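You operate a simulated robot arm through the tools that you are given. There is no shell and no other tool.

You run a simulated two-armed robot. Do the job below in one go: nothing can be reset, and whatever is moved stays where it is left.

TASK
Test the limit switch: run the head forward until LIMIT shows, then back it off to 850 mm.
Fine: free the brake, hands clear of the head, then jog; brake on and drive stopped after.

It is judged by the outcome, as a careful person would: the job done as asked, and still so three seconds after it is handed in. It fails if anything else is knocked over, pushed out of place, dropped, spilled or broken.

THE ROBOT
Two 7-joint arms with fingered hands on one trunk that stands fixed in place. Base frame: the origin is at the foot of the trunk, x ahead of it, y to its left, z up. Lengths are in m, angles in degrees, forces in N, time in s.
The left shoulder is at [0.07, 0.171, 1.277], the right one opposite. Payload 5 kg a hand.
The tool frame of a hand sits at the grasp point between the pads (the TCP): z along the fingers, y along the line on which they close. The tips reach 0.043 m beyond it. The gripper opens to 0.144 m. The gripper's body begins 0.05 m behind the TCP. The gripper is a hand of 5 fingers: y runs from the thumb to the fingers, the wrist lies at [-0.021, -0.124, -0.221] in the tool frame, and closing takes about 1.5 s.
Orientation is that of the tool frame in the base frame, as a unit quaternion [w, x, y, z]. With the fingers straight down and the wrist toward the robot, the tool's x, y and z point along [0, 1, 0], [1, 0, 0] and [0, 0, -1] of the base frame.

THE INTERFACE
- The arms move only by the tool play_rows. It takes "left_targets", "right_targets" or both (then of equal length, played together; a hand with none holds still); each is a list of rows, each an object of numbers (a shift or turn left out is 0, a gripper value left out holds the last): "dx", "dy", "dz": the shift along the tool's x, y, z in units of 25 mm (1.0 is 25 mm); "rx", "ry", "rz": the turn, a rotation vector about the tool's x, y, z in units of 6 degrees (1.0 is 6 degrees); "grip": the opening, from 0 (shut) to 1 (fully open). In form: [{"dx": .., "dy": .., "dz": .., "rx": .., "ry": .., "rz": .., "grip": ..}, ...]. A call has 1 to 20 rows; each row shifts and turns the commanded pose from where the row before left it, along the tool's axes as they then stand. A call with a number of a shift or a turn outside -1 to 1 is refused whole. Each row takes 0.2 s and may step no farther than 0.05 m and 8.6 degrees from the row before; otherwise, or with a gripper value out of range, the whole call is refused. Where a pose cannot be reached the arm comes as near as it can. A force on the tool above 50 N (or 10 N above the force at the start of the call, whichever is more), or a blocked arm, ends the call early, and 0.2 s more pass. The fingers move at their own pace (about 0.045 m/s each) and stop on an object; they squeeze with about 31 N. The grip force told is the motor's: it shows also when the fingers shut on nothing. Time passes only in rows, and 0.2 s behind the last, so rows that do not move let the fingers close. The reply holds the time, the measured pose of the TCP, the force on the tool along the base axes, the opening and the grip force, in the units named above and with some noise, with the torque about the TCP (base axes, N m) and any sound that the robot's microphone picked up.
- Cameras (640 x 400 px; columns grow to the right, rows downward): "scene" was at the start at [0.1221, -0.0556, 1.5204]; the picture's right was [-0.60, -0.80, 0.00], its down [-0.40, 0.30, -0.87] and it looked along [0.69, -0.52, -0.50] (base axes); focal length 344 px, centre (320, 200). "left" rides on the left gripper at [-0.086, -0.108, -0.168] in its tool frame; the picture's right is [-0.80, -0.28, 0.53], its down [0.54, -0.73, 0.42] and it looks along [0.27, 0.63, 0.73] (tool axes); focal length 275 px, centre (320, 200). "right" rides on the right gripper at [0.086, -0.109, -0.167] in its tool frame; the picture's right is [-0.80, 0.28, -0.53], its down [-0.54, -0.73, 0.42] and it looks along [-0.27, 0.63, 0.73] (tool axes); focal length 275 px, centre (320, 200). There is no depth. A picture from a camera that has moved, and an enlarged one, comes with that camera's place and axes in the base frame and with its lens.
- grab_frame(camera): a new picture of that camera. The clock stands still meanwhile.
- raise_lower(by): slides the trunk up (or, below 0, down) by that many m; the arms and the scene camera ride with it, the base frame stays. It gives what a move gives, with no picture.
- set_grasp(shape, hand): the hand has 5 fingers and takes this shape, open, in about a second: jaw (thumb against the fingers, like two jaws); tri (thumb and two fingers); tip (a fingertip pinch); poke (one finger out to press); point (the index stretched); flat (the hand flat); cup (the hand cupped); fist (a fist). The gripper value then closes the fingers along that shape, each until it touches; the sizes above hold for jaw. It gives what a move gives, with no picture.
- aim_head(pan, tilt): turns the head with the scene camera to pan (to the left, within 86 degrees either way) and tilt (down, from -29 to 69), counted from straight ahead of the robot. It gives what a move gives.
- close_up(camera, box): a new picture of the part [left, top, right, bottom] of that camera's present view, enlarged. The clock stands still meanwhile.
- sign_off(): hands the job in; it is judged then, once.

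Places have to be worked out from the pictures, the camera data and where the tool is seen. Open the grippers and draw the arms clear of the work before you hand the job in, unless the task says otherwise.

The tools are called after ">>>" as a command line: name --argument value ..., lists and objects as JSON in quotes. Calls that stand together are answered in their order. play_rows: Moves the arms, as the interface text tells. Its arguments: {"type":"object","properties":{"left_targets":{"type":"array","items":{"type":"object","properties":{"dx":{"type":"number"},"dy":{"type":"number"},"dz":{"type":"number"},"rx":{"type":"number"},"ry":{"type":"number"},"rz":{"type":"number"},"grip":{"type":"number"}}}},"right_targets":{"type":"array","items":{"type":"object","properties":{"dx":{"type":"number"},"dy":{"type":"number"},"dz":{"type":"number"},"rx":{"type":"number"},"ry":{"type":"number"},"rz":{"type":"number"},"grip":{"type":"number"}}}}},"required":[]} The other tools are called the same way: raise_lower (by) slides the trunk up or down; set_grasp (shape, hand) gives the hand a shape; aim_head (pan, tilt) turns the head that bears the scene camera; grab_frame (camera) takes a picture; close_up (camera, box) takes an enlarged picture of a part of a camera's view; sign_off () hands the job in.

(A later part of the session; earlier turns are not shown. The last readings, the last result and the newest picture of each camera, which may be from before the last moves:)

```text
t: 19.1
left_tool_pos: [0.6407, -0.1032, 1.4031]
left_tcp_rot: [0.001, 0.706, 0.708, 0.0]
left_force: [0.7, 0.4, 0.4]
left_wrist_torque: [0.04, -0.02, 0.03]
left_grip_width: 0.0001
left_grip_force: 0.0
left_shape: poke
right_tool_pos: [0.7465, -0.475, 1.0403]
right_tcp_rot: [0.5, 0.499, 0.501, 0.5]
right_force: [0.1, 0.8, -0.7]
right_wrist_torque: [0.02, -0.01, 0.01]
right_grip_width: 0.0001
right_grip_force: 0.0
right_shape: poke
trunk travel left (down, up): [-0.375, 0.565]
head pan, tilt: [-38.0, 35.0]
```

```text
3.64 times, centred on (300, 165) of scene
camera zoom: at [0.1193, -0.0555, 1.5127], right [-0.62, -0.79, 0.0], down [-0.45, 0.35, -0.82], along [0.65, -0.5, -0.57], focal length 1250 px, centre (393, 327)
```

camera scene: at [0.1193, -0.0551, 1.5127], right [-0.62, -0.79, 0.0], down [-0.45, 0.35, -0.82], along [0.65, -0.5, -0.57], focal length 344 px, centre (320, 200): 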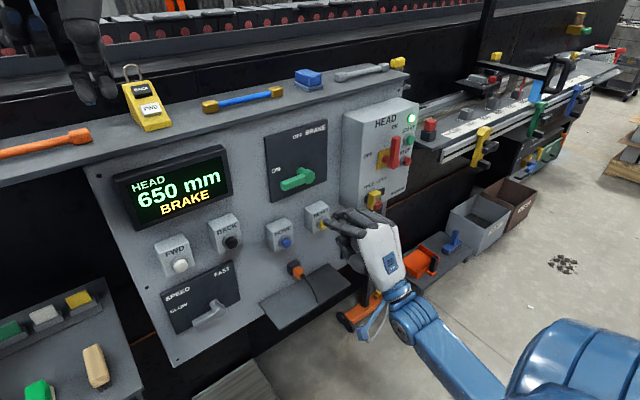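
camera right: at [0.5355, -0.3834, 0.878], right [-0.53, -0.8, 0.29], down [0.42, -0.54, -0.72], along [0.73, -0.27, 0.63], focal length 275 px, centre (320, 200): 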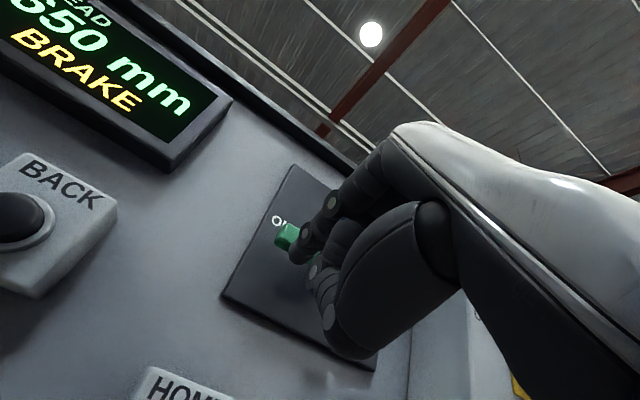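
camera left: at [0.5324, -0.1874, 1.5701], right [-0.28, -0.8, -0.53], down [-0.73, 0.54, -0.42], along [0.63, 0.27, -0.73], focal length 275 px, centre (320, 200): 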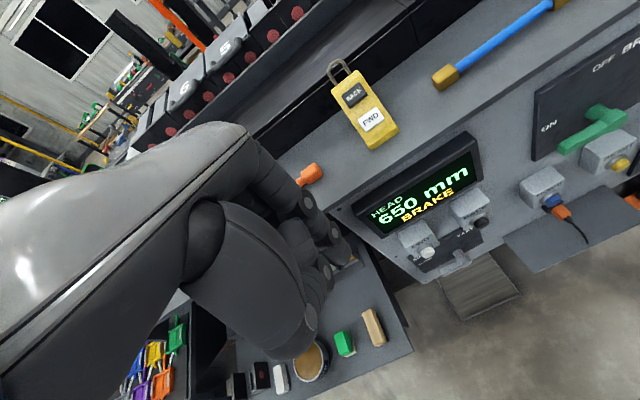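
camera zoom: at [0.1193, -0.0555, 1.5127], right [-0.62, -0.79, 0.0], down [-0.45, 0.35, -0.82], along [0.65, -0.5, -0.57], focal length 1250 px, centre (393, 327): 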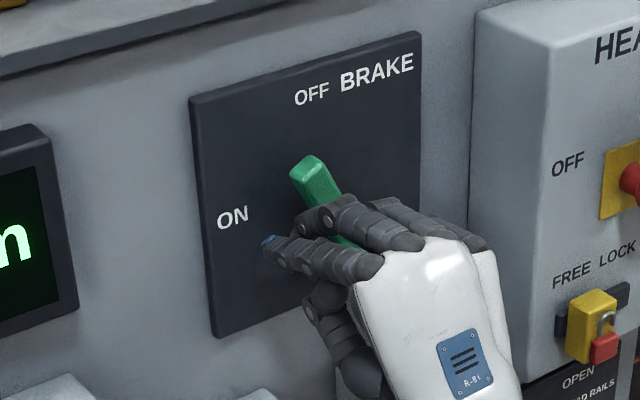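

The lever is turning (about 60° now). I carry on along the arc to the right to the upright OFF position.

>>> play_rows --right_targets '[{"dx": -0.4, "dy": 0.4}, {"dx": -0.5, "dy": 0.35}, {"dx": -0.5, "dy": 0.2}, {"dx": -0.4, "dy": 0.1}]'

>>> grab_frame --camera "scene"

>>> close_up --camera "scene" --box '[230, 110, 370, 220]'

```text
t: 20.0
left_tool_pos: [0.6412, -0.1015, 1.4022]
left_tcp_rot: [0.0, 0.708, 0.706, -0.002]
left_force: [0.4, -1.6, 0.2]
left_wrist_torque: [0.11, -0.01, 0.03]
left_grip_width: 0.0
left_grip_force: 0.0
left_shape: poke
right_tool_pos: [0.7463, -0.5008, 1.0598]
right_tcp_rot: [0.494, 0.497, 0.506, 0.503]
right_force: [-2.3, 49.3, -7.5]
right_wrist_torque: [0.16, 0.16, 1.54]
right_grip_width: 0.0001
right_grip_force: 0.0
right_shape: poke
trunk travel left (down, up): [-0.375, 0.565]
head pan, tilt: [-38.0, 35.0]
stopped in row 4 (right hand): the force on the tool passed its limit at 56 N (the readings are from after the stop); the commanded pose is now the measured one
```

```text
taken
camera scene: at [0.1209, -0.0504, 1.5125], right [-0.61, -0.79, 0.0], down [-0.45, 0.35, -0.82], along [0.65, -0.5, -0.57], focal length 344 px, centre (320, 200)
```

scene: 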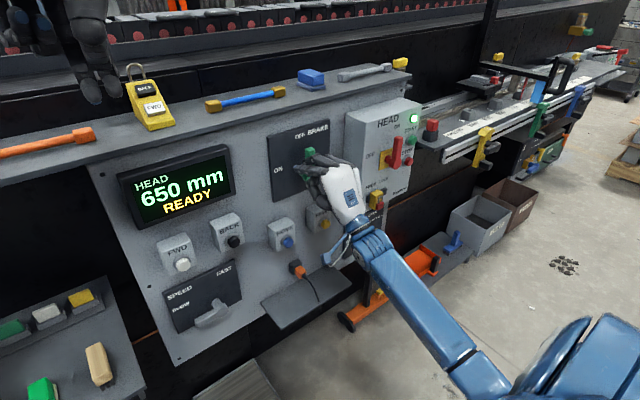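

```text
3.64 times, centred on (300, 165) of scene
camera zoom: at [0.1209, -0.0504, 1.5125], right [-0.61, -0.79, 0.0], down [-0.45, 0.35, -0.82], along [0.65, -0.5, -0.57], focal length 1250 px, centre (393, 327)
```

zoom: 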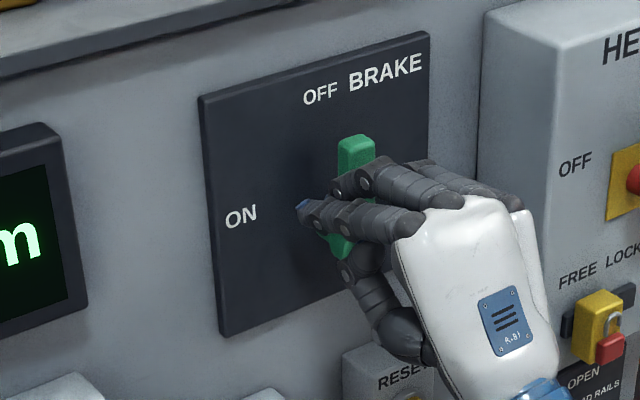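

The display now reads 650 mm READY: the brake lever is upright at OFF. I relieve the push to the left and pull the right hand straight back.

>>> play_rows --right_targets '[{"dx": 0.4}, {"dx": 0.4}, {"dz": -1}, {"dz": -1}, {"dz": -1}, {"dz": -1}, {"dz": -1}]'

>>> grab_frame --camera "scene"

>>> close_up --camera "scene" --box '[110, 110, 350, 320]'

```text
t: 21.6
left_tool_pos: [0.6401, -0.1028, 1.404]
left_tcp_rot: [-0.001, 0.708, 0.706, 0.0]
left_force: [0.2, -0.1, 0.2]
left_wrist_torque: [0.0, -0.07, 0.0]
left_grip_width: 0.0002
left_grip_force: 0.1
left_shape: poke
right_tool_pos: [0.6191, -0.4902, 1.063]
right_tcp_rot: [0.497, 0.498, 0.503, 0.502]
right_force: [0.0, -0.6, -0.6]
right_wrist_torque: [0.01, 0.02, -0.01]
right_grip_width: 0.0
right_grip_force: 0.0
right_shape: poke
trunk travel left (down, up): [-0.375, 0.565]
head pan, tilt: [-38.0, 35.0]
```

```text
taken
camera scene: at [0.1184, -0.0552, 1.5127], right [-0.61, -0.79, 0.0], down [-0.45, 0.35, -0.82], along [0.65, -0.5, -0.57], focal length 344 px, centre (320, 200)
```

scene: 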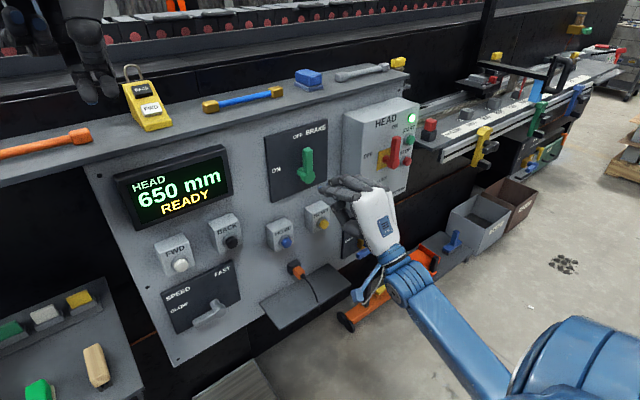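

```text
1.90 times, centred on (230, 215) of scene
camera zoom: at [0.1184, -0.0552, 1.5127], right [-0.61, -0.79, 0.0], down [-0.45, 0.35, -0.82], along [0.65, -0.5, -0.57], focal length 655 px, centre (491, 171)
```

zoom: 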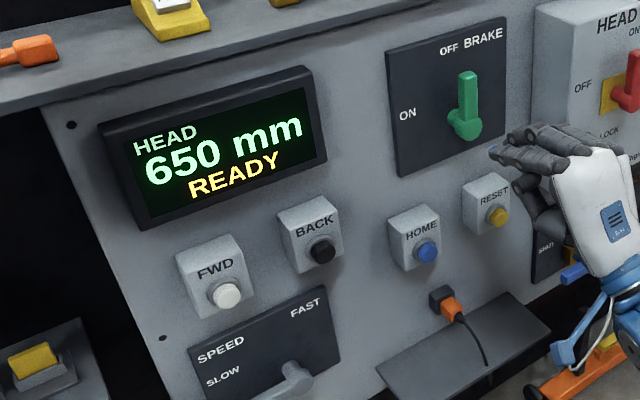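

Display shows READY with the lever upright. Now I bring the left hand: pitch it forward in place, well clear of the ledge, then lower it in front of the FWD button.

>>> play_rows --left_targets '[{"rx": -1}, {"rx": -1}, {"rx": -1}, {"rx": -1}, {"rx": -1}, {"rx": -1}, {"rx": -1}, {"rx": -1}, {"rx": -1}, {"rx": -1}, {"rx": -1}, {"rx": -1}, {"rx": -1}, {"rx": -1}, {"rx": -1}]'

>>> play_rows --left_targets '[{"dy": -1}, {"dy": -1}, {"dy": -1}, {"dy": -1}, {"dy": -1}, {"dy": -1}, {"dy": -1}, {"dy": -1}, {"dy": -1}, {"dy": -1}, {"dy": -1}, {"dy": -1}]'

>>> aim_head --pan -25 --tilt 35

>>> grab_frame --camera "scene"

>>> grab_frame --camera "left"

```text
t: 24.8
left_tool_pos: [0.6412, -0.1026, 1.4028]
left_tcp_rot: [0.5, 0.5, 0.5, 0.5]
left_force: [0.6, -0.2, 0.1]
left_wrist_torque: [-0.01, 0.03, 0.01]
left_grip_width: 0.0
left_grip_force: 0.0
left_shape: poke
right_tool_pos: [0.6206, -0.4898, 1.0632]
right_tcp_rot: [0.496, 0.499, 0.503, 0.502]
right_force: [0.1, 0.6, 0.5]
right_wrist_torque: [0.02, 0.03, -0.01]
right_grip_width: 0.0
right_grip_force: 0.1
right_shape: poke
trunk travel left (down, up): [-0.375, 0.565]
head pan, tilt: [-38.0, 35.0]
```

```text
t: 27.4
left_tool_pos: [0.6404, -0.1042, 1.1023]
left_tcp_rot: [0.501, 0.501, 0.5, 0.499]
left_force: [-0.4, -0.7, 0.0]
left_wrist_torque: [0.02, 0.0, -0.04]
left_grip_width: 0.0001
left_grip_force: 0.1
left_shape: poke
right_tool_pos: [0.6195, -0.4905, 1.0639]
right_tcp_rot: [0.496, 0.498, 0.504, 0.502]
right_force: [0.1, -0.3, 0.6]
right_wrist_torque: [0.02, -0.02, 0.03]
right_grip_width: 0.0001
right_grip_force: 0.0
right_shape: poke
trunk travel left (down, up): [-0.375, 0.565]
head pan, tilt: [-38.0, 35.0]
```

```text
t: 28.1
left_tool_pos: [0.6401, -0.1037, 1.1034]
left_tcp_rot: [0.5, 0.5, 0.5, 0.5]
left_force: [-0.3, -0.2, 0.3]
left_wrist_torque: [0.02, 0.01, 0.01]
left_grip_width: 0.0
left_grip_force: 0.1
left_shape: poke
right_tool_pos: [0.6187, -0.4901, 1.0629]
right_tcp_rot: [0.497, 0.498, 0.503, 0.502]
right_force: [-0.1, -0.7, 0.8]
right_wrist_torque: [0.0, 0.02, 0.0]
right_grip_width: 0.0
right_grip_force: 0.0
right_shape: poke
trunk travel left (down, up): [-0.375, 0.565]
head pan, tilt: [-25.0, 35.0]
```

```text
taken
camera scene: at [0.1296, -0.0382, 1.5127], right [-0.42, -0.91, 0.0], down [-0.52, 0.24, -0.82], along [0.74, -0.35, -0.57], focal length 344 px, centre (320, 200)
```

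scene: 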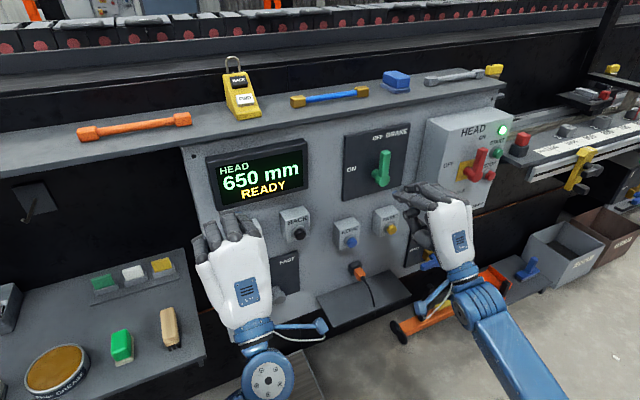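

```text
taken
camera left: at [0.4727, -0.1889, 0.9939], right [0.53, -0.8, -0.28], down [0.42, 0.54, -0.73], along [0.73, 0.27, 0.63], focal length 275 px, centre (320, 200)
```

left: 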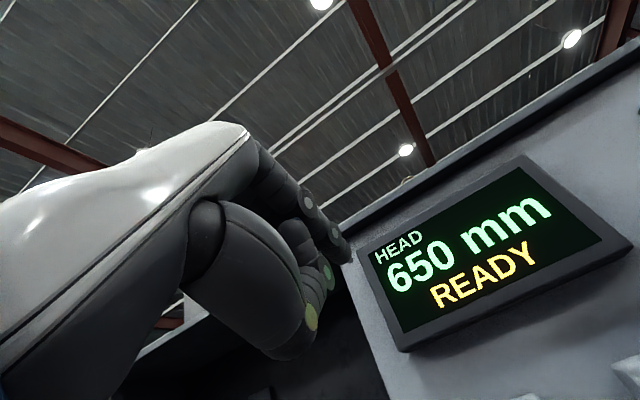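

The left hand is pointing forward; the display is visible from both cameras. I lower it to the FWD button's height and shift right, still about 9 cm short of the button.

>>> play_rows --left_targets '[{"dy": -1}, {"dy": -1}, {"dy": -1}, {"dy": -1}, {"dy": -1}, {"dy": -1, "dx": -0.7}, {"dy": -1, "dx": -0.7}]'

>>> grab_frame --camera "scene"

>>> grab_frame --camera "left"

>>> close_up --camera "scene" --box '[180, 190, 340, 320]'

```text
t: 29.8
left_tool_pos: [0.6411, -0.1395, 0.9265]
left_tcp_rot: [0.5, 0.5, 0.5, 0.5]
left_force: [-0.7, -0.7, -0.4]
left_wrist_torque: [-0.05, 0.01, -0.04]
left_grip_width: 0.0
left_grip_force: 0.1
left_shape: poke
right_tool_pos: [0.6212, -0.4887, 1.063]
right_tcp_rot: [0.497, 0.499, 0.503, 0.501]
right_force: [-0.7, 1.0, -0.4]
right_wrist_torque: [0.0, -0.03, 0.0]
right_grip_width: 0.0002
right_grip_force: 0.1
right_shape: poke
trunk travel left (down, up): [-0.375, 0.565]
head pan, tilt: [-25.0, 35.0]
```

```text
taken
camera scene: at [0.1302, -0.0384, 1.5126], right [-0.42, -0.91, 0.0], down [-0.52, 0.24, -0.82], along [0.74, -0.35, -0.57], focal length 344 px, centre (320, 200)
```

scene: 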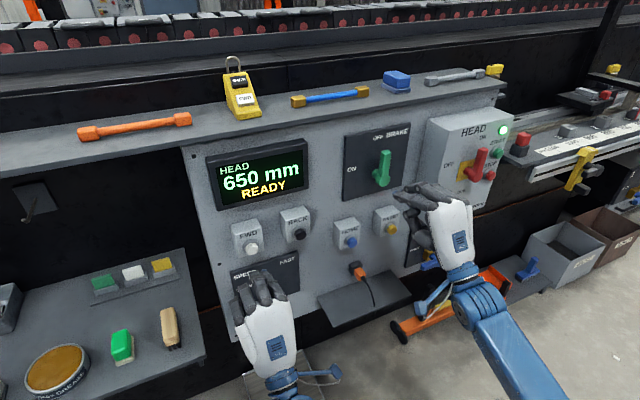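

```text
taken
camera left: at [0.4729, -0.2234, 0.8187], right [0.53, -0.8, -0.28], down [0.42, 0.54, -0.73], along [0.73, 0.27, 0.63], focal length 275 px, centre (320, 200)
```

left: 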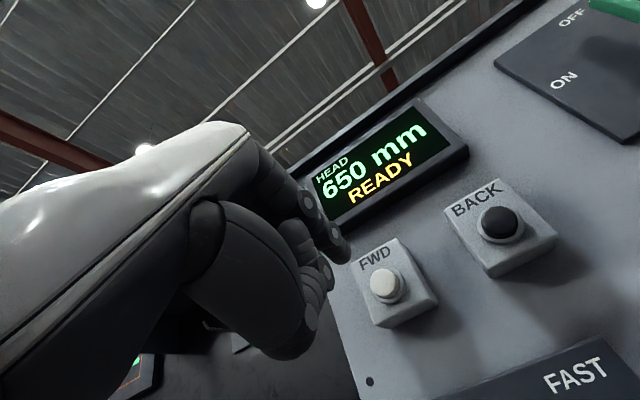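

```text
3.08 times, centred on (260, 255) of scene
camera zoom: at [0.1302, -0.0384, 1.5126], right [-0.42, -0.91, 0.0], down [-0.52, 0.24, -0.82], along [0.74, -0.35, -0.57], focal length 1058 px, centre (505, 31)
```

zoom: 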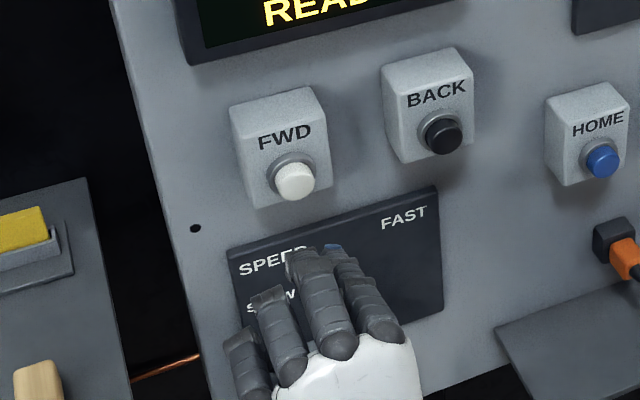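

FWD knob triangulates to (0.772, -0.150, 0.924) and BACK to (0.773, -0.280, 0.924); my index tip is 42 mm beyond the TCP and ~12 mm to the right. I approach FWD to just short of contact, checking the fit.

>>> play_rows --left_targets '[{"dx": 0.1, "dy": -0.1, "dz": 1}, {"dz": 1}, {"dz": 1}, {"dz": 0.2}]'

>>> grab_frame --camera "left"

>>> close_up --camera "scene" --box '[180, 190, 340, 320]'

```text
t: 30.8
left_tool_pos: [0.7194, -0.1363, 0.9253]
left_tcp_rot: [0.501, 0.501, 0.499, 0.499]
left_force: [0.3, 0.4, 0.0]
left_wrist_torque: [0.0, 0.01, -0.01]
left_grip_width: 0.0
left_grip_force: 0.1
left_shape: poke
right_tool_pos: [0.6185, -0.4899, 1.0634]
right_tcp_rot: [0.496, 0.499, 0.504, 0.502]
right_force: [0.5, -0.2, -0.6]
right_wrist_torque: [0.02, 0.01, 0.0]
right_grip_width: 0.0
right_grip_force: 0.0
right_shape: poke
trunk travel left (down, up): [-0.375, 0.565]
head pan, tilt: [-25.0, 35.0]
```

```text
taken
camera left: at [0.5514, -0.2211, 0.8175], right [0.53, -0.8, -0.28], down [0.42, 0.54, -0.73], along [0.73, 0.27, 0.63], focal length 275 px, centre (320, 200)
```

left: 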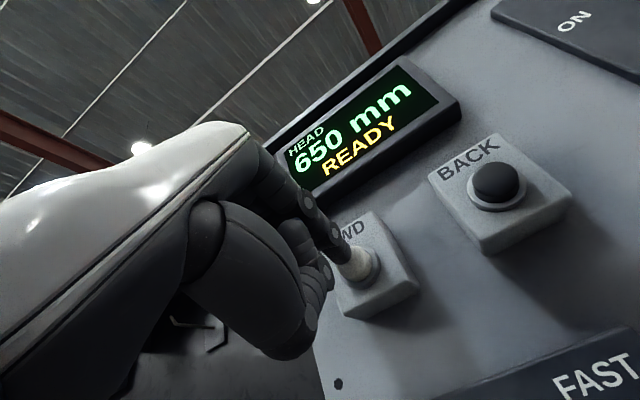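

```text
3.08 times, centred on (260, 255) of scene
camera zoom: at [0.1295, -0.0381, 1.5127], right [-0.42, -0.91, 0.0], down [-0.52, 0.24, -0.82], along [0.74, -0.35, -0.57], focal length 1058 px, centre (505, 31)
```

zoom: 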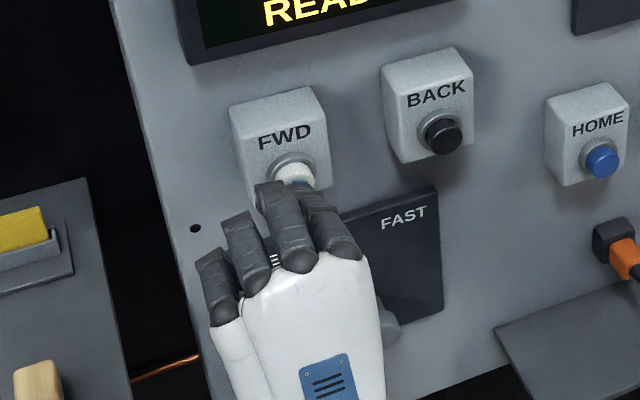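

The tip is right in front of the FWD knob, about 1 cm short. I press in gently in small steps.

>>> play_rows --left_targets '[{"dz": 0.2}, {"dz": 0.15}, {"dz": 0.1}]'

>>> grab_frame --camera "left"

```text
t: 31.6
left_tool_pos: [0.7293, -0.1356, 0.9258]
left_tcp_rot: [0.501, 0.5, 0.499, 0.5]
left_force: [-15.0, 1.7, 0.5]
left_wrist_torque: [-0.02, -0.1, -0.03]
left_grip_width: 0.0
left_grip_force: 0.0
left_shape: poke
right_tool_pos: [0.618, -0.4913, 1.0636]
right_tcp_rot: [0.497, 0.498, 0.503, 0.502]
right_force: [-0.1, -0.2, -0.3]
right_wrist_torque: [-0.01, 0.0, 0.01]
right_grip_width: 0.0002
right_grip_force: 0.0
right_shape: poke
trunk travel left (down, up): [-0.375, 0.565]
head pan, tilt: [-25.0, 35.0]
heard: click
```

```text
taken
camera left: at [0.5611, -0.221, 0.8174], right [0.53, -0.8, -0.28], down [0.43, 0.54, -0.73], along [0.73, 0.27, 0.63], focal length 275 px, centre (320, 200)
```

left: 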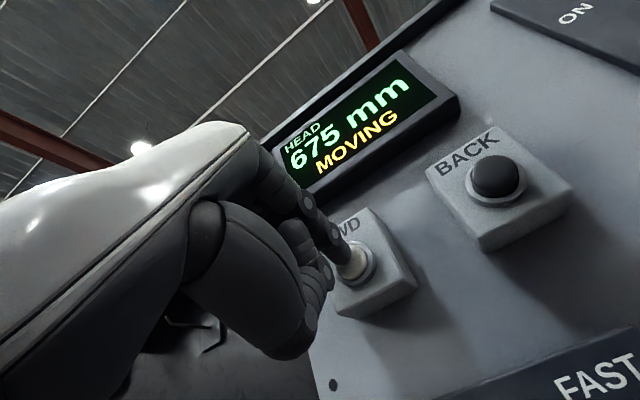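

FWD clicked and the head is MOVING, 675 mm, with increasing reading. I hold the button for a second and read again.

>>> play_rows --left_targets '[{"dz": 0}, {"dz": 0}, {"dz": 0}, {"dz": 0}]'

>>> close_up --camera "left" --box '[240, 40, 480, 220]'

>>> grab_frame --camera "scene"

```text
t: 32.5
left_tool_pos: [0.7295, -0.1347, 0.926]
left_tcp_rot: [0.501, 0.5, 0.499, 0.5]
left_force: [-23.6, 1.6, -2.7]
left_wrist_torque: [0.01, 0.0, -0.2]
left_grip_width: 0.0
left_grip_force: 0.0
left_shape: poke
right_tool_pos: [0.6188, -0.4901, 1.0649]
right_tcp_rot: [0.497, 0.498, 0.502, 0.502]
right_force: [-0.3, 0.2, -0.2]
right_wrist_torque: [0.01, 0.02, -0.03]
right_grip_width: 0.0
right_grip_force: 0.1
right_shape: poke
trunk travel left (down, up): [-0.375, 0.565]
head pan, tilt: [-25.0, 35.0]
```

```text
2.22 times, centred on (360, 130) of left
camera zoom: at [0.5613, -0.221, 0.8175], right [0.53, -0.8, -0.28], down [0.43, 0.54, -0.73], along [0.73, 0.27, 0.63], focal length 612 px, centre (231, 356)
```

zoom: 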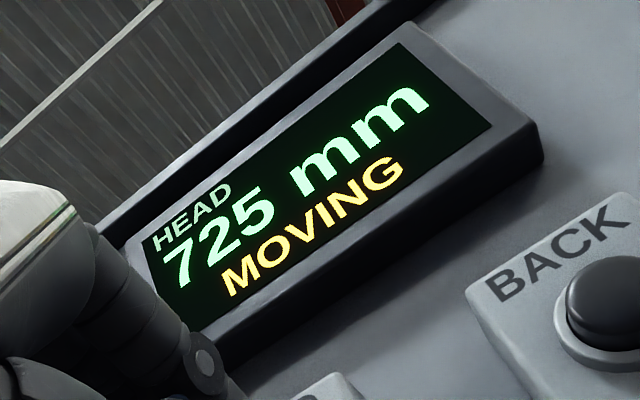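

```text
taken
camera scene: at [0.1272, -0.0381, 1.5128], right [-0.42, -0.91, 0.0], down [-0.52, 0.24, -0.82], along [0.74, -0.35, -0.57], focal length 344 px, centre (320, 200)
```

scene: 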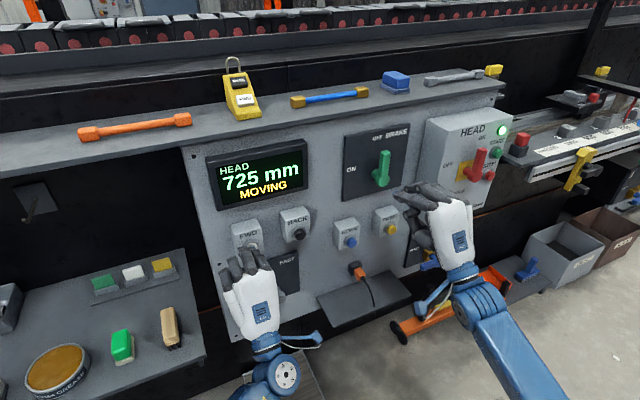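

Rate is roughly 50 mm/s at SLOW. I keep holding in short spells, watching the reading.

>>> play_rows --left_targets '[{"dz": 0}, {"dz": 0}, {"dz": 0}, {"dz": 0}, {"dz": 0}, {"dz": 0}, {"dz": 0}]'

>>> grab_frame --camera "scene"

```text
t: 34.1
left_tool_pos: [0.7291, -0.1353, 0.9269]
left_tcp_rot: [0.501, 0.5, 0.498, 0.5]
left_force: [-26.2, -0.9, -4.4]
left_wrist_torque: [0.05, 0.08, -0.32]
left_grip_width: 0.0001
left_grip_force: 0.1
left_shape: poke
right_tool_pos: [0.6186, -0.4901, 1.0641]
right_tcp_rot: [0.496, 0.498, 0.503, 0.503]
right_force: [-0.3, -0.5, 0.7]
right_wrist_torque: [0.02, 0.0, 0.01]
right_grip_width: 0.0001
right_grip_force: 0.1
right_shape: poke
trunk travel left (down, up): [-0.375, 0.565]
head pan, tilt: [-25.0, 35.0]
```

```text
taken
camera scene: at [0.1271, -0.0384, 1.5129], right [-0.42, -0.91, 0.0], down [-0.52, 0.24, -0.82], along [0.74, -0.35, -0.57], focal length 344 px, centre (320, 200)
```

scene: 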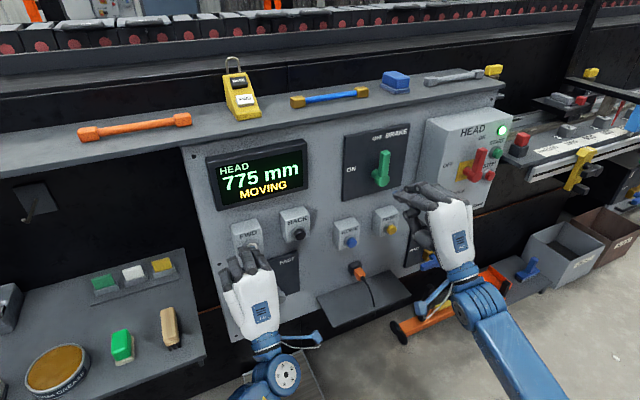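

The reading is at 775 mm, still moving forward. I continue holding.

>>> play_rows --left_targets '[{"dz": 0}, {"dz": 0}, {"dz": 0}, {"dz": 0}]'

>>> close_up --camera "scene" --box '[190, 130, 320, 220]'

>>> play_rows --left_targets '[{"dz": 0}, {"dz": 0}, {"dz": 0}, {"dz": 0}]'

>>> close_up --camera "scene" --box '[190, 130, 320, 220]'

>>> close_up --camera "scene" --box '[480, 40, 640, 200]'

```text
t: 35.1
left_tool_pos: [0.7296, -0.135, 0.9273]
left_tcp_rot: [0.5, 0.5, 0.5, 0.5]
left_force: [-25.9, -2.9, -4.6]
left_wrist_torque: [0.06, 0.11, -0.32]
left_grip_width: 0.0
left_grip_force: 0.1
left_shape: poke
right_tool_pos: [0.6183, -0.4904, 1.0629]
right_tcp_rot: [0.496, 0.498, 0.503, 0.503]
right_force: [1.2, -0.3, -0.3]
right_wrist_torque: [-0.02, 0.02, 0.0]
right_grip_width: 0.0
right_grip_force: 0.0
right_shape: poke
trunk travel left (down, up): [-0.375, 0.565]
head pan, tilt: [-25.0, 35.0]
```

```text
4.44 times, centred on (255, 175) of scene
camera zoom: at [0.127, -0.0384, 1.5129], right [-0.42, -0.91, 0.0], down [-0.52, 0.24, -0.82], along [0.74, -0.35, -0.57], focal length 1528 px, centre (609, 311)
```

zoom: 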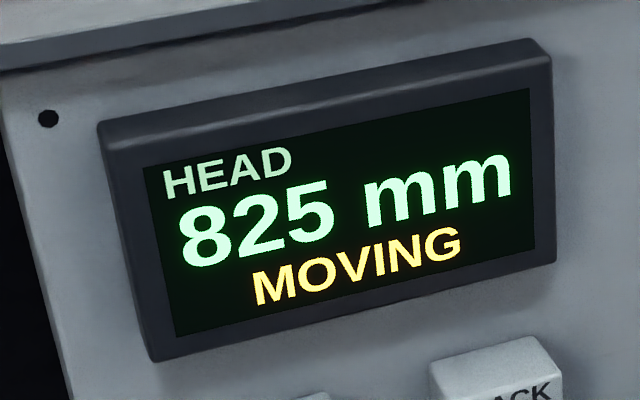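

```text
t: 36.1
left_tool_pos: [0.7285, -0.1365, 0.9267]
left_tcp_rot: [0.501, 0.5, 0.499, 0.5]
left_force: [-26.2, -2.2, -4.7]
left_wrist_torque: [0.08, 0.06, -0.33]
left_grip_width: 0.0001
left_grip_force: 0.0
left_shape: poke
right_tool_pos: [0.6178, -0.4906, 1.0644]
right_tcp_rot: [0.496, 0.498, 0.503, 0.503]
right_force: [-0.3, 0.0, -0.7]
right_wrist_torque: [-0.01, -0.01, -0.01]
right_grip_width: 0.0002
right_grip_force: 0.1
right_shape: poke
trunk travel left (down, up): [-0.375, 0.565]
head pan, tilt: [-25.0, 35.0]
```

```text
4.44 times, centred on (255, 175) of scene
camera zoom: at [0.127, -0.0385, 1.5129], right [-0.42, -0.91, 0.0], down [-0.52, 0.24, -0.82], along [0.74, -0.35, -0.57], focal length 1528 px, centre (609, 311)
```

zoom: 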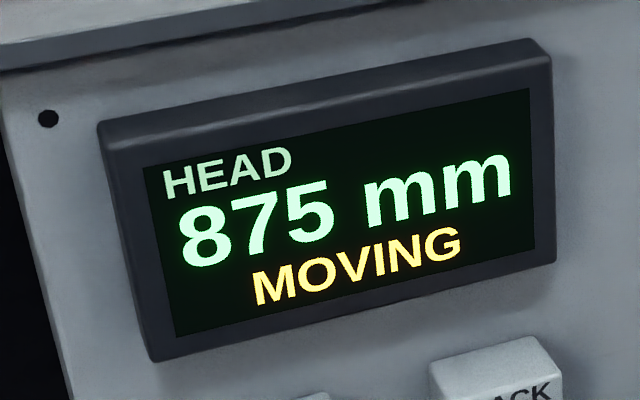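

```text
2.50 times, centred on (560, 120) of scene
camera zoom: at [0.127, -0.0385, 1.5129], right [-0.42, -0.91, 0.0], down [-0.52, 0.24, -0.82], along [0.74, -0.35, -0.57], focal length 860 px, centre (-280, 400)
```

zoom: 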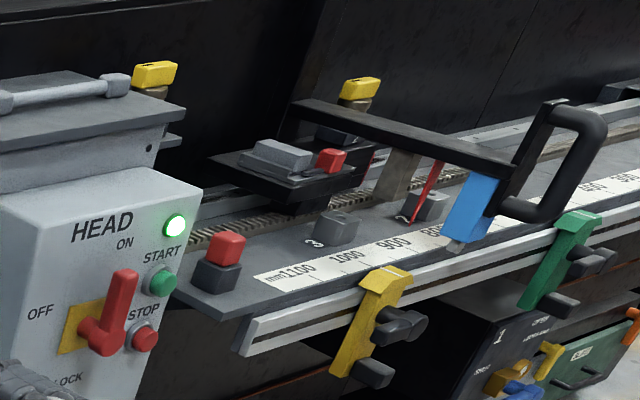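

The head travels smoothly toward the yellow dog, reading 875. I keep holding in shorter spells.

>>> play_rows --left_targets '[{"dz": 0}, {"dz": 0}, {"dz": 0}, {"dz": 0}]'

>>> grab_frame --camera "scene"

```text
t: 37.1
left_tool_pos: [0.7284, -0.136, 0.9264]
left_tcp_rot: [0.501, 0.5, 0.499, 0.5]
left_force: [-26.9, -1.8, -4.2]
left_wrist_torque: [0.12, 0.05, -0.37]
left_grip_width: 0.0
left_grip_force: 0.0
left_shape: poke
right_tool_pos: [0.6184, -0.4899, 1.0652]
right_tcp_rot: [0.497, 0.498, 0.502, 0.502]
right_force: [0.3, 0.0, -0.1]
right_wrist_torque: [0.0, -0.01, 0.01]
right_grip_width: 0.0
right_grip_force: 0.1
right_shape: poke
trunk travel left (down, up): [-0.375, 0.565]
head pan, tilt: [-25.0, 35.0]
```

```text
taken
camera scene: at [0.127, -0.0385, 1.5129], right [-0.42, -0.91, 0.0], down [-0.52, 0.24, -0.82], along [0.74, -0.35, -0.57], focal length 344 px, centre (320, 200)
```

scene: 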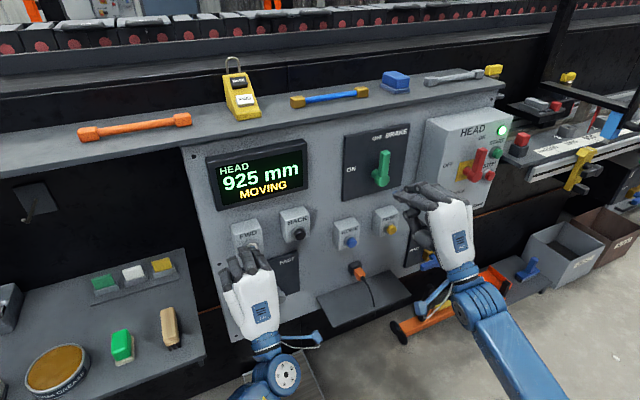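

Reading 925 and still MOVING; the head is nearing the yellow dog. I continue with a short hold.

>>> play_rows --left_targets '[{"dz": 0}, {"dz": 0}]'

>>> grab_frame --camera "scene"

>>> close_up --camera "scene" --box '[480, 40, 640, 200]'

```text
t: 37.8
left_tool_pos: [0.7296, -0.1357, 0.925]
left_tcp_rot: [0.501, 0.5, 0.499, 0.5]
left_force: [-27.4, -1.8, -4.8]
left_wrist_torque: [0.06, 0.12, -0.38]
left_grip_width: 0.0
left_grip_force: 0.0
left_shape: poke
right_tool_pos: [0.6199, -0.4904, 1.0632]
right_tcp_rot: [0.497, 0.498, 0.503, 0.502]
right_force: [0.8, 0.7, 0.7]
right_wrist_torque: [-0.02, 0.02, 0.01]
right_grip_width: 0.0
right_grip_force: 0.1
right_shape: poke
trunk travel left (down, up): [-0.375, 0.565]
head pan, tilt: [-25.0, 35.0]
```

```text
taken
camera scene: at [0.127, -0.0385, 1.5129], right [-0.42, -0.91, 0.0], down [-0.52, 0.24, -0.82], along [0.74, -0.35, -0.57], focal length 344 px, centre (320, 200)
```

scene: 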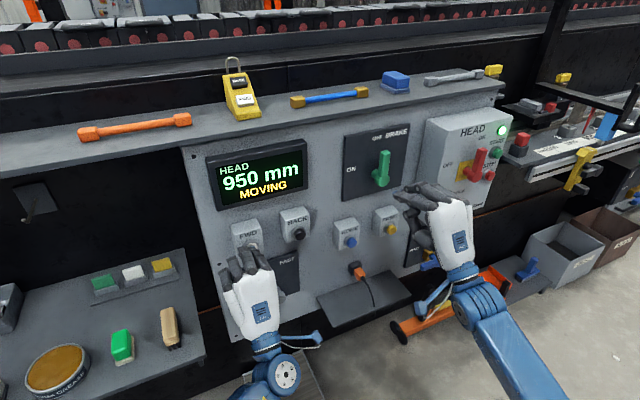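

```text
2.50 times, centred on (560, 120) of scene
camera zoom: at [0.127, -0.0385, 1.5129], right [-0.42, -0.91, 0.0], down [-0.52, 0.24, -0.82], along [0.74, -0.35, -0.57], focal length 860 px, centre (-280, 400)
```

zoom: 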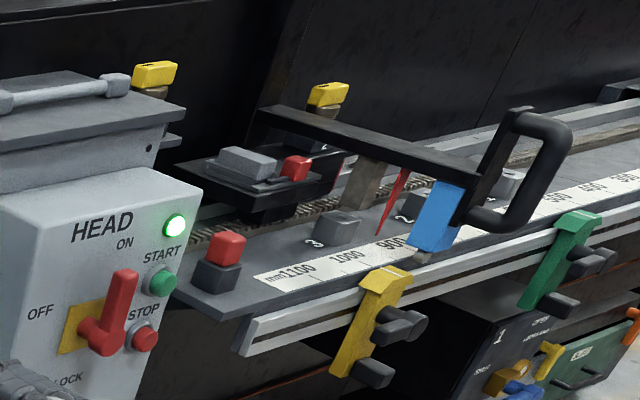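

At 950 the roller is very close to the yellow dog. I hold on in short spells until LIMIT shows.

>>> play_rows --left_targets '[{"dz": 0}, {"dz": 0}]'

>>> grab_frame --camera "scene"

>>> close_up --camera "scene" --box '[480, 40, 640, 200]'

```text
t: 38.4
left_tool_pos: [0.7297, -0.1361, 0.9286]
left_tcp_rot: [0.501, 0.5, 0.499, 0.5]
left_force: [-26.7, -2.7, -4.4]
left_wrist_torque: [0.08, 0.1, -0.34]
left_grip_width: 0.0
left_grip_force: 0.1
left_shape: poke
right_tool_pos: [0.6181, -0.4899, 1.0641]
right_tcp_rot: [0.497, 0.498, 0.503, 0.503]
right_force: [-0.3, -0.4, 0.1]
right_wrist_torque: [-0.03, 0.03, -0.04]
right_grip_width: 0.0
right_grip_force: 0.0
right_shape: poke
trunk travel left (down, up): [-0.375, 0.565]
head pan, tilt: [-25.0, 35.0]
```

```text
taken
camera scene: at [0.127, -0.0385, 1.5129], right [-0.42, -0.91, 0.0], down [-0.52, 0.24, -0.82], along [0.74, -0.35, -0.57], focal length 344 px, centre (320, 200)
```

scene: 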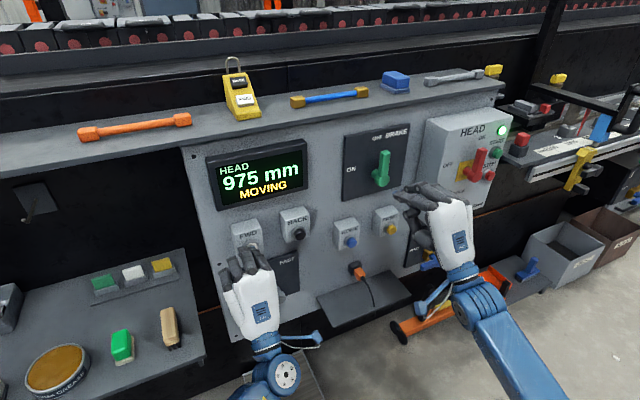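

```text
2.50 times, centred on (560, 120) of scene
camera zoom: at [0.127, -0.0385, 1.5129], right [-0.42, -0.91, 0.0], down [-0.52, 0.24, -0.82], along [0.74, -0.35, -0.57], focal length 860 px, centre (-280, 400)
```

zoom: 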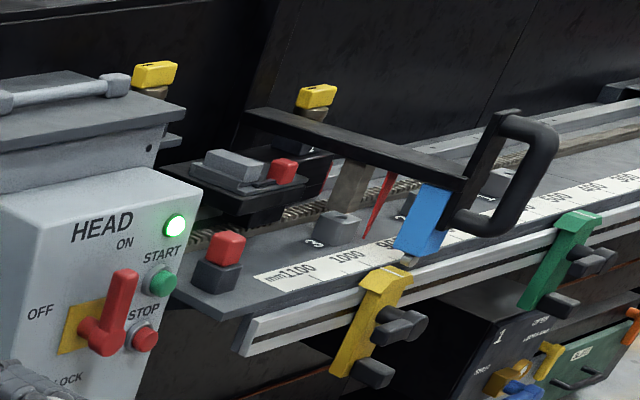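

The roller is nearly on the dog at 975. One more short hold.

>>> play_rows --left_targets '[{"dz": 0}, {"dz": 0}]'

>>> grab_frame --camera "scene"

>>> close_up --camera "scene" --box '[480, 40, 640, 200]'

```text
t: 39.0
left_tool_pos: [0.7295, -0.1357, 0.9265]
left_tcp_rot: [0.501, 0.501, 0.499, 0.5]
left_force: [-27.0, -3.0, -5.0]
left_wrist_torque: [0.09, 0.06, -0.33]
left_grip_width: 0.0
left_grip_force: 0.0
left_shape: poke
right_tool_pos: [0.6177, -0.489, 1.0631]
right_tcp_rot: [0.497, 0.498, 0.503, 0.503]
right_force: [0.1, -0.1, 0.8]
right_wrist_torque: [0.01, 0.01, -0.03]
right_grip_width: 0.0
right_grip_force: 0.0
right_shape: poke
trunk travel left (down, up): [-0.375, 0.565]
head pan, tilt: [-25.0, 35.0]
```

```text
taken
camera scene: at [0.127, -0.0385, 1.5129], right [-0.42, -0.91, 0.0], down [-0.52, 0.24, -0.82], along [0.74, -0.35, -0.57], focal length 344 px, centre (320, 200)
```

scene: 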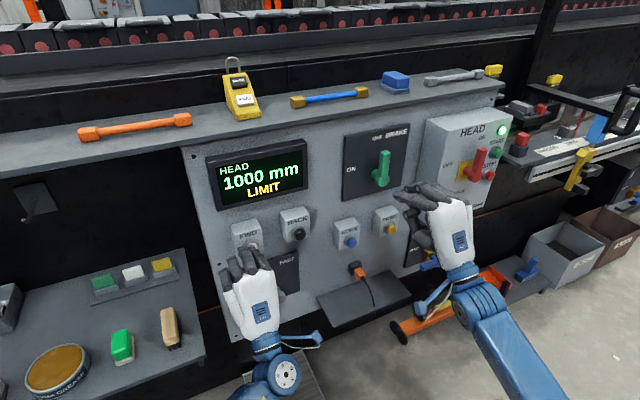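

```text
2.50 times, centred on (560, 120) of scene
camera zoom: at [0.127, -0.0385, 1.5129], right [-0.42, -0.91, 0.0], down [-0.52, 0.24, -0.82], along [0.74, -0.35, -0.57], focal length 860 px, centre (-280, 400)
```

zoom: 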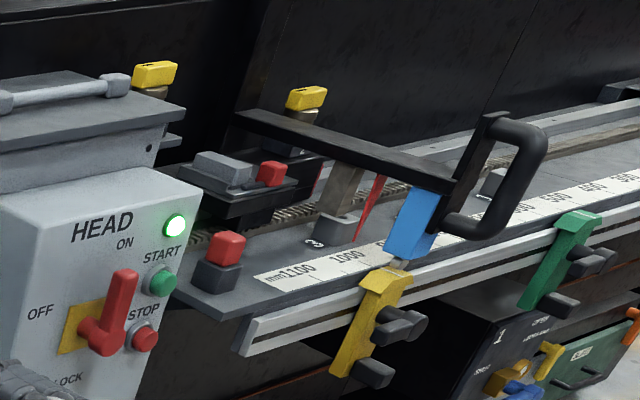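

LIMIT shows at 1000 mm. I release FWD, pull back and shift over to in front of the BACK button (y≈-0.280).

>>> play_rows --left_targets '[{"dz": -1}, {"dz": -1}, {"dx": -1}, {"dx": -1}, {"dx": -1}, {"dx": -1}, {"dx": -1}, {"dx": -0.25}]'

>>> grab_frame --camera "scene"

>>> grab_frame --camera "left"

```text
t: 40.8
left_tool_pos: [0.6817, -0.2688, 0.9244]
left_tcp_rot: [0.5, 0.5, 0.5, 0.5]
left_force: [0.4, -0.3, -0.6]
left_wrist_torque: [0.03, -0.01, -0.03]
left_grip_width: 0.0001
left_grip_force: 0.0
left_shape: poke
right_tool_pos: [0.6198, -0.489, 1.0633]
right_tcp_rot: [0.496, 0.498, 0.503, 0.502]
right_force: [0.2, 0.6, -0.7]
right_wrist_torque: [0.0, 0.02, 0.0]
right_grip_width: 0.0002
right_grip_force: 0.1
right_shape: poke
trunk travel left (down, up): [-0.375, 0.565]
head pan, tilt: [-25.0, 35.0]
```

```text
taken
camera scene: at [0.1298, -0.0378, 1.5127], right [-0.42, -0.91, 0.0], down [-0.52, 0.24, -0.82], along [0.74, -0.35, -0.57], focal length 344 px, centre (320, 200)
```

scene: 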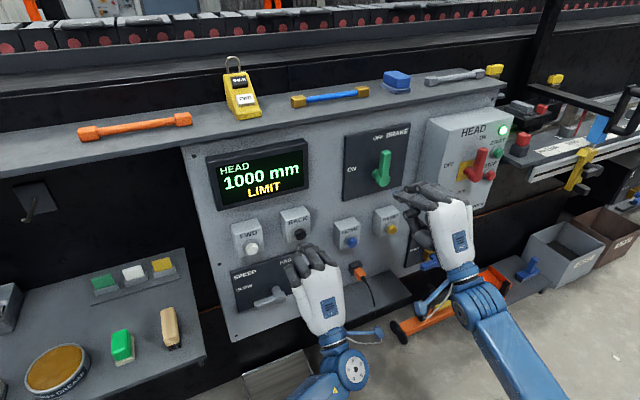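

```text
taken
camera left: at [0.5135, -0.3536, 0.8172], right [0.53, -0.8, -0.28], down [0.42, 0.54, -0.73], along [0.73, 0.27, 0.63], focal length 275 px, centre (320, 200)
```

left: 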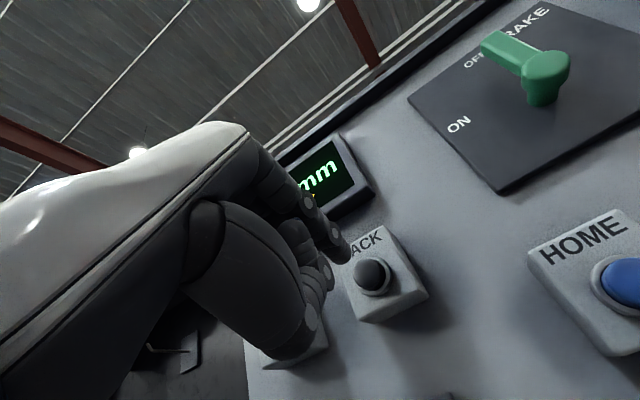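

Aligned with BACK just as with FWD. The rate was about 45 mm/s with a display rounded to 25 mm, so I need roughly 3.3 s of BACK. I press now.

>>> play_rows --left_targets '[{"dz": 1}, {"dz": 0.4}, {"dz": 0.3}, {"dz": 0.25}]'

>>> grab_frame --camera "scene"

```text
t: 41.8
left_tool_pos: [0.7302, -0.2683, 0.928]
left_tcp_rot: [0.502, 0.5, 0.499, 0.499]
left_force: [-7.8, 1.2, -2.0]
left_wrist_torque: [0.0, 0.01, -0.05]
left_grip_width: 0.0
left_grip_force: 0.0
left_shape: poke
right_tool_pos: [0.6199, -0.4894, 1.0646]
right_tcp_rot: [0.497, 0.498, 0.503, 0.502]
right_force: [0.4, -0.3, 0.4]
right_wrist_torque: [-0.02, 0.02, 0.0]
right_grip_width: 0.0
right_grip_force: 0.0
right_shape: poke
trunk travel left (down, up): [-0.375, 0.565]
head pan, tilt: [-25.0, 35.0]
heard: click
```

```text
taken
camera scene: at [0.128, -0.0378, 1.5128], right [-0.42, -0.91, 0.0], down [-0.52, 0.24, -0.82], along [0.74, -0.35, -0.57], focal length 344 px, centre (320, 200)
```

scene: 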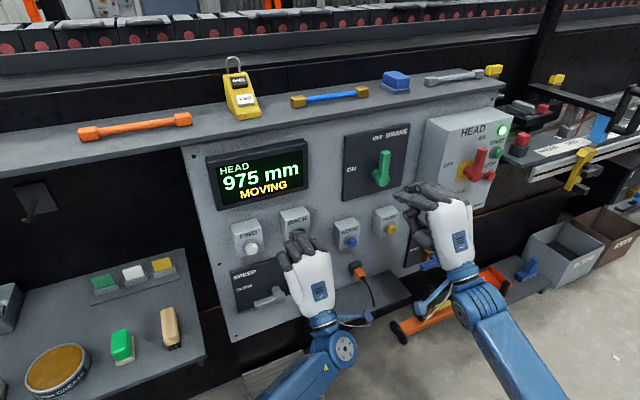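

The head is moving back, at 975. I hold for about a second and check.

>>> play_rows --left_targets '[{"dz": 0}, {"dz": 0}, {"dz": 0}, {"dz": 0}]'

>>> grab_frame --camera "scene"

>>> close_up --camera "scene" --box '[480, 40, 640, 200]'

```text
t: 42.8
left_tool_pos: [0.7287, -0.2693, 0.9254]
left_tcp_rot: [0.501, 0.5, 0.499, 0.5]
left_force: [-15.0, -0.2, -1.0]
left_wrist_torque: [0.04, -0.07, -0.12]
left_grip_width: 0.0001
left_grip_force: 0.0
left_shape: poke
right_tool_pos: [0.6189, -0.4889, 1.0631]
right_tcp_rot: [0.497, 0.498, 0.503, 0.502]
right_force: [0.1, -1.2, -0.7]
right_wrist_torque: [-0.02, 0.0, 0.0]
right_grip_width: 0.0
right_grip_force: 0.1
right_shape: poke
trunk travel left (down, up): [-0.375, 0.565]
head pan, tilt: [-25.0, 35.0]
```

```text
taken
camera scene: at [0.1279, -0.0382, 1.5128], right [-0.42, -0.91, 0.0], down [-0.52, 0.24, -0.82], along [0.74, -0.35, -0.57], focal length 344 px, centre (320, 200)
```

scene: 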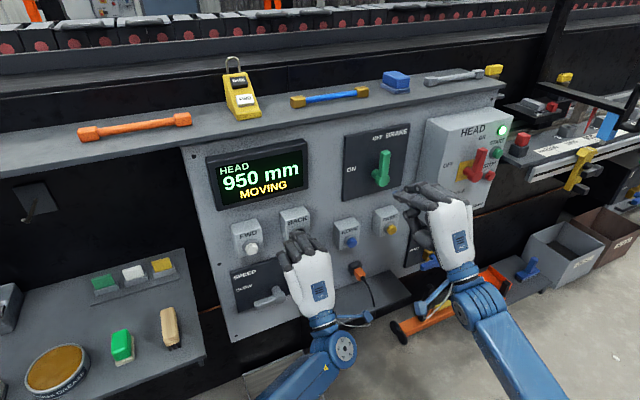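

```text
2.50 times, centred on (560, 120) of scene
camera zoom: at [0.1279, -0.0382, 1.5128], right [-0.42, -0.91, 0.0], down [-0.52, 0.24, -0.82], along [0.74, -0.35, -0.57], focal length 860 px, centre (-280, 400)
```

zoom: 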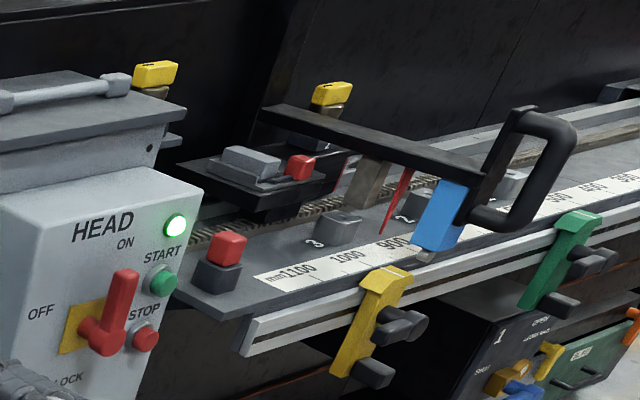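

Now at 950 (about 942 judging by the pointer). I hold another ~1.4 s and check.

>>> play_rows --left_targets '[{"dz": 0}, {"dz": 0}, {"dz": 0}, {"dz": 0}, {"dz": 0}]'

>>> grab_frame --camera "scene"

>>> close_up --camera "scene" --box '[480, 40, 640, 200]'

```text
t: 44.0
left_tool_pos: [0.7296, -0.2676, 0.9269]
left_tcp_rot: [0.501, 0.501, 0.499, 0.499]
left_force: [-16.3, -1.9, -0.2]
left_wrist_torque: [0.0, -0.06, -0.19]
left_grip_width: 0.0
left_grip_force: 0.0
left_shape: poke
right_tool_pos: [0.6186, -0.4895, 1.0642]
right_tcp_rot: [0.497, 0.498, 0.503, 0.502]
right_force: [-1.1, -0.6, -0.9]
right_wrist_torque: [-0.02, -0.03, -0.02]
right_grip_width: 0.0
right_grip_force: 0.2
right_shape: poke
trunk travel left (down, up): [-0.375, 0.565]
head pan, tilt: [-25.0, 35.0]
```

```text
taken
camera scene: at [0.1278, -0.0384, 1.5128], right [-0.42, -0.91, 0.0], down [-0.52, 0.24, -0.82], along [0.74, -0.35, -0.57], focal length 344 px, centre (320, 200)
```

scene: 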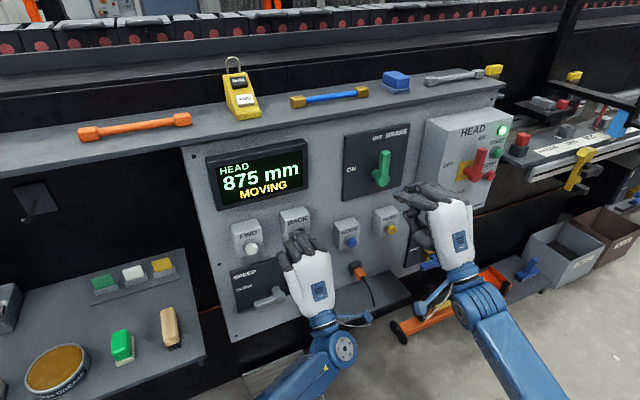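

```text
2.50 times, centred on (560, 120) of scene
camera zoom: at [0.1278, -0.0384, 1.5128], right [-0.42, -0.91, 0.0], down [-0.52, 0.24, -0.82], along [0.74, -0.35, -0.57], focal length 860 px, centre (-280, 400)
```

zoom: 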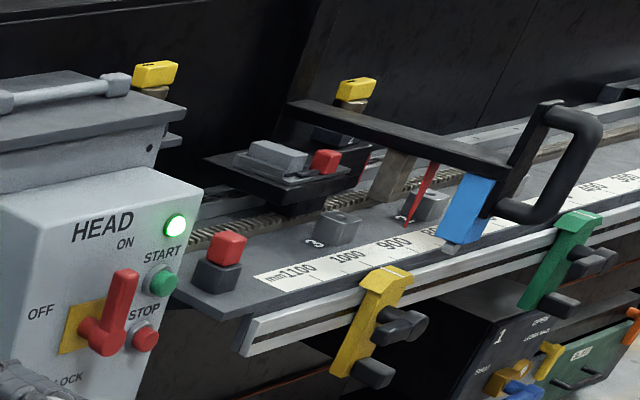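

About 885 now by the pointer. Three more held rows (~27 mm) and then release should land close to 850.

>>> play_rows --left_targets '[{"dz": 0}, {"dz": 0}, {"dz": 0}, {"dz": -0.6}, {"dz": -0.6}]'

>>> grab_frame --camera "scene"

>>> close_up --camera "scene" --box '[480, 40, 640, 200]'

```text
t: 45.1
left_tool_pos: [0.6997, -0.2675, 0.9264]
left_tcp_rot: [0.501, 0.501, 0.498, 0.5]
left_force: [-0.5, -1.1, -0.2]
left_wrist_torque: [-0.04, 0.03, 0.0]
left_grip_width: 0.0
left_grip_force: 0.0
left_shape: poke
right_tool_pos: [0.6199, -0.491, 1.0636]
right_tcp_rot: [0.496, 0.499, 0.503, 0.502]
right_force: [0.4, -0.4, 0.0]
right_wrist_torque: [0.02, -0.03, -0.07]
right_grip_width: 0.0
right_grip_force: 0.0
right_shape: poke
trunk travel left (down, up): [-0.375, 0.565]
head pan, tilt: [-25.0, 35.0]
```

```text
taken
camera scene: at [0.1289, -0.0384, 1.5128], right [-0.42, -0.91, 0.0], down [-0.52, 0.24, -0.82], along [0.74, -0.35, -0.57], focal length 344 px, centre (320, 200)
```

scene: 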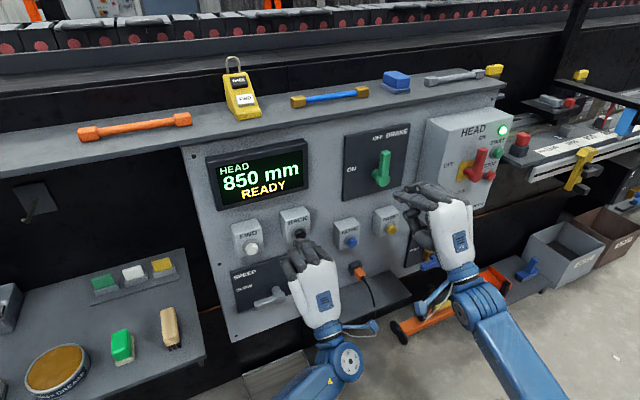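

```text
2.50 times, centred on (560, 120) of scene
camera zoom: at [0.1289, -0.0384, 1.5128], right [-0.42, -0.91, 0.0], down [-0.52, 0.24, -0.82], along [0.74, -0.35, -0.57], focal length 860 px, centre (-280, 400)
```

zoom: 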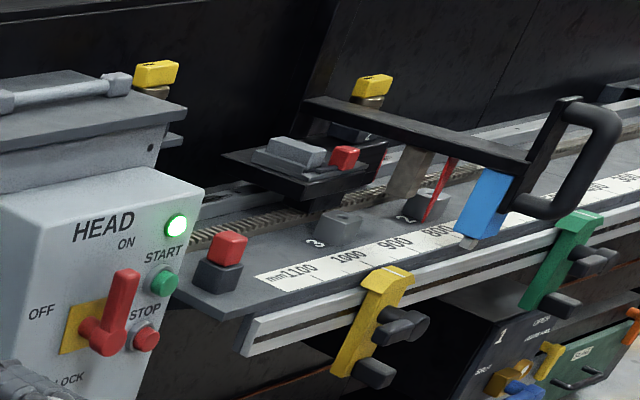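

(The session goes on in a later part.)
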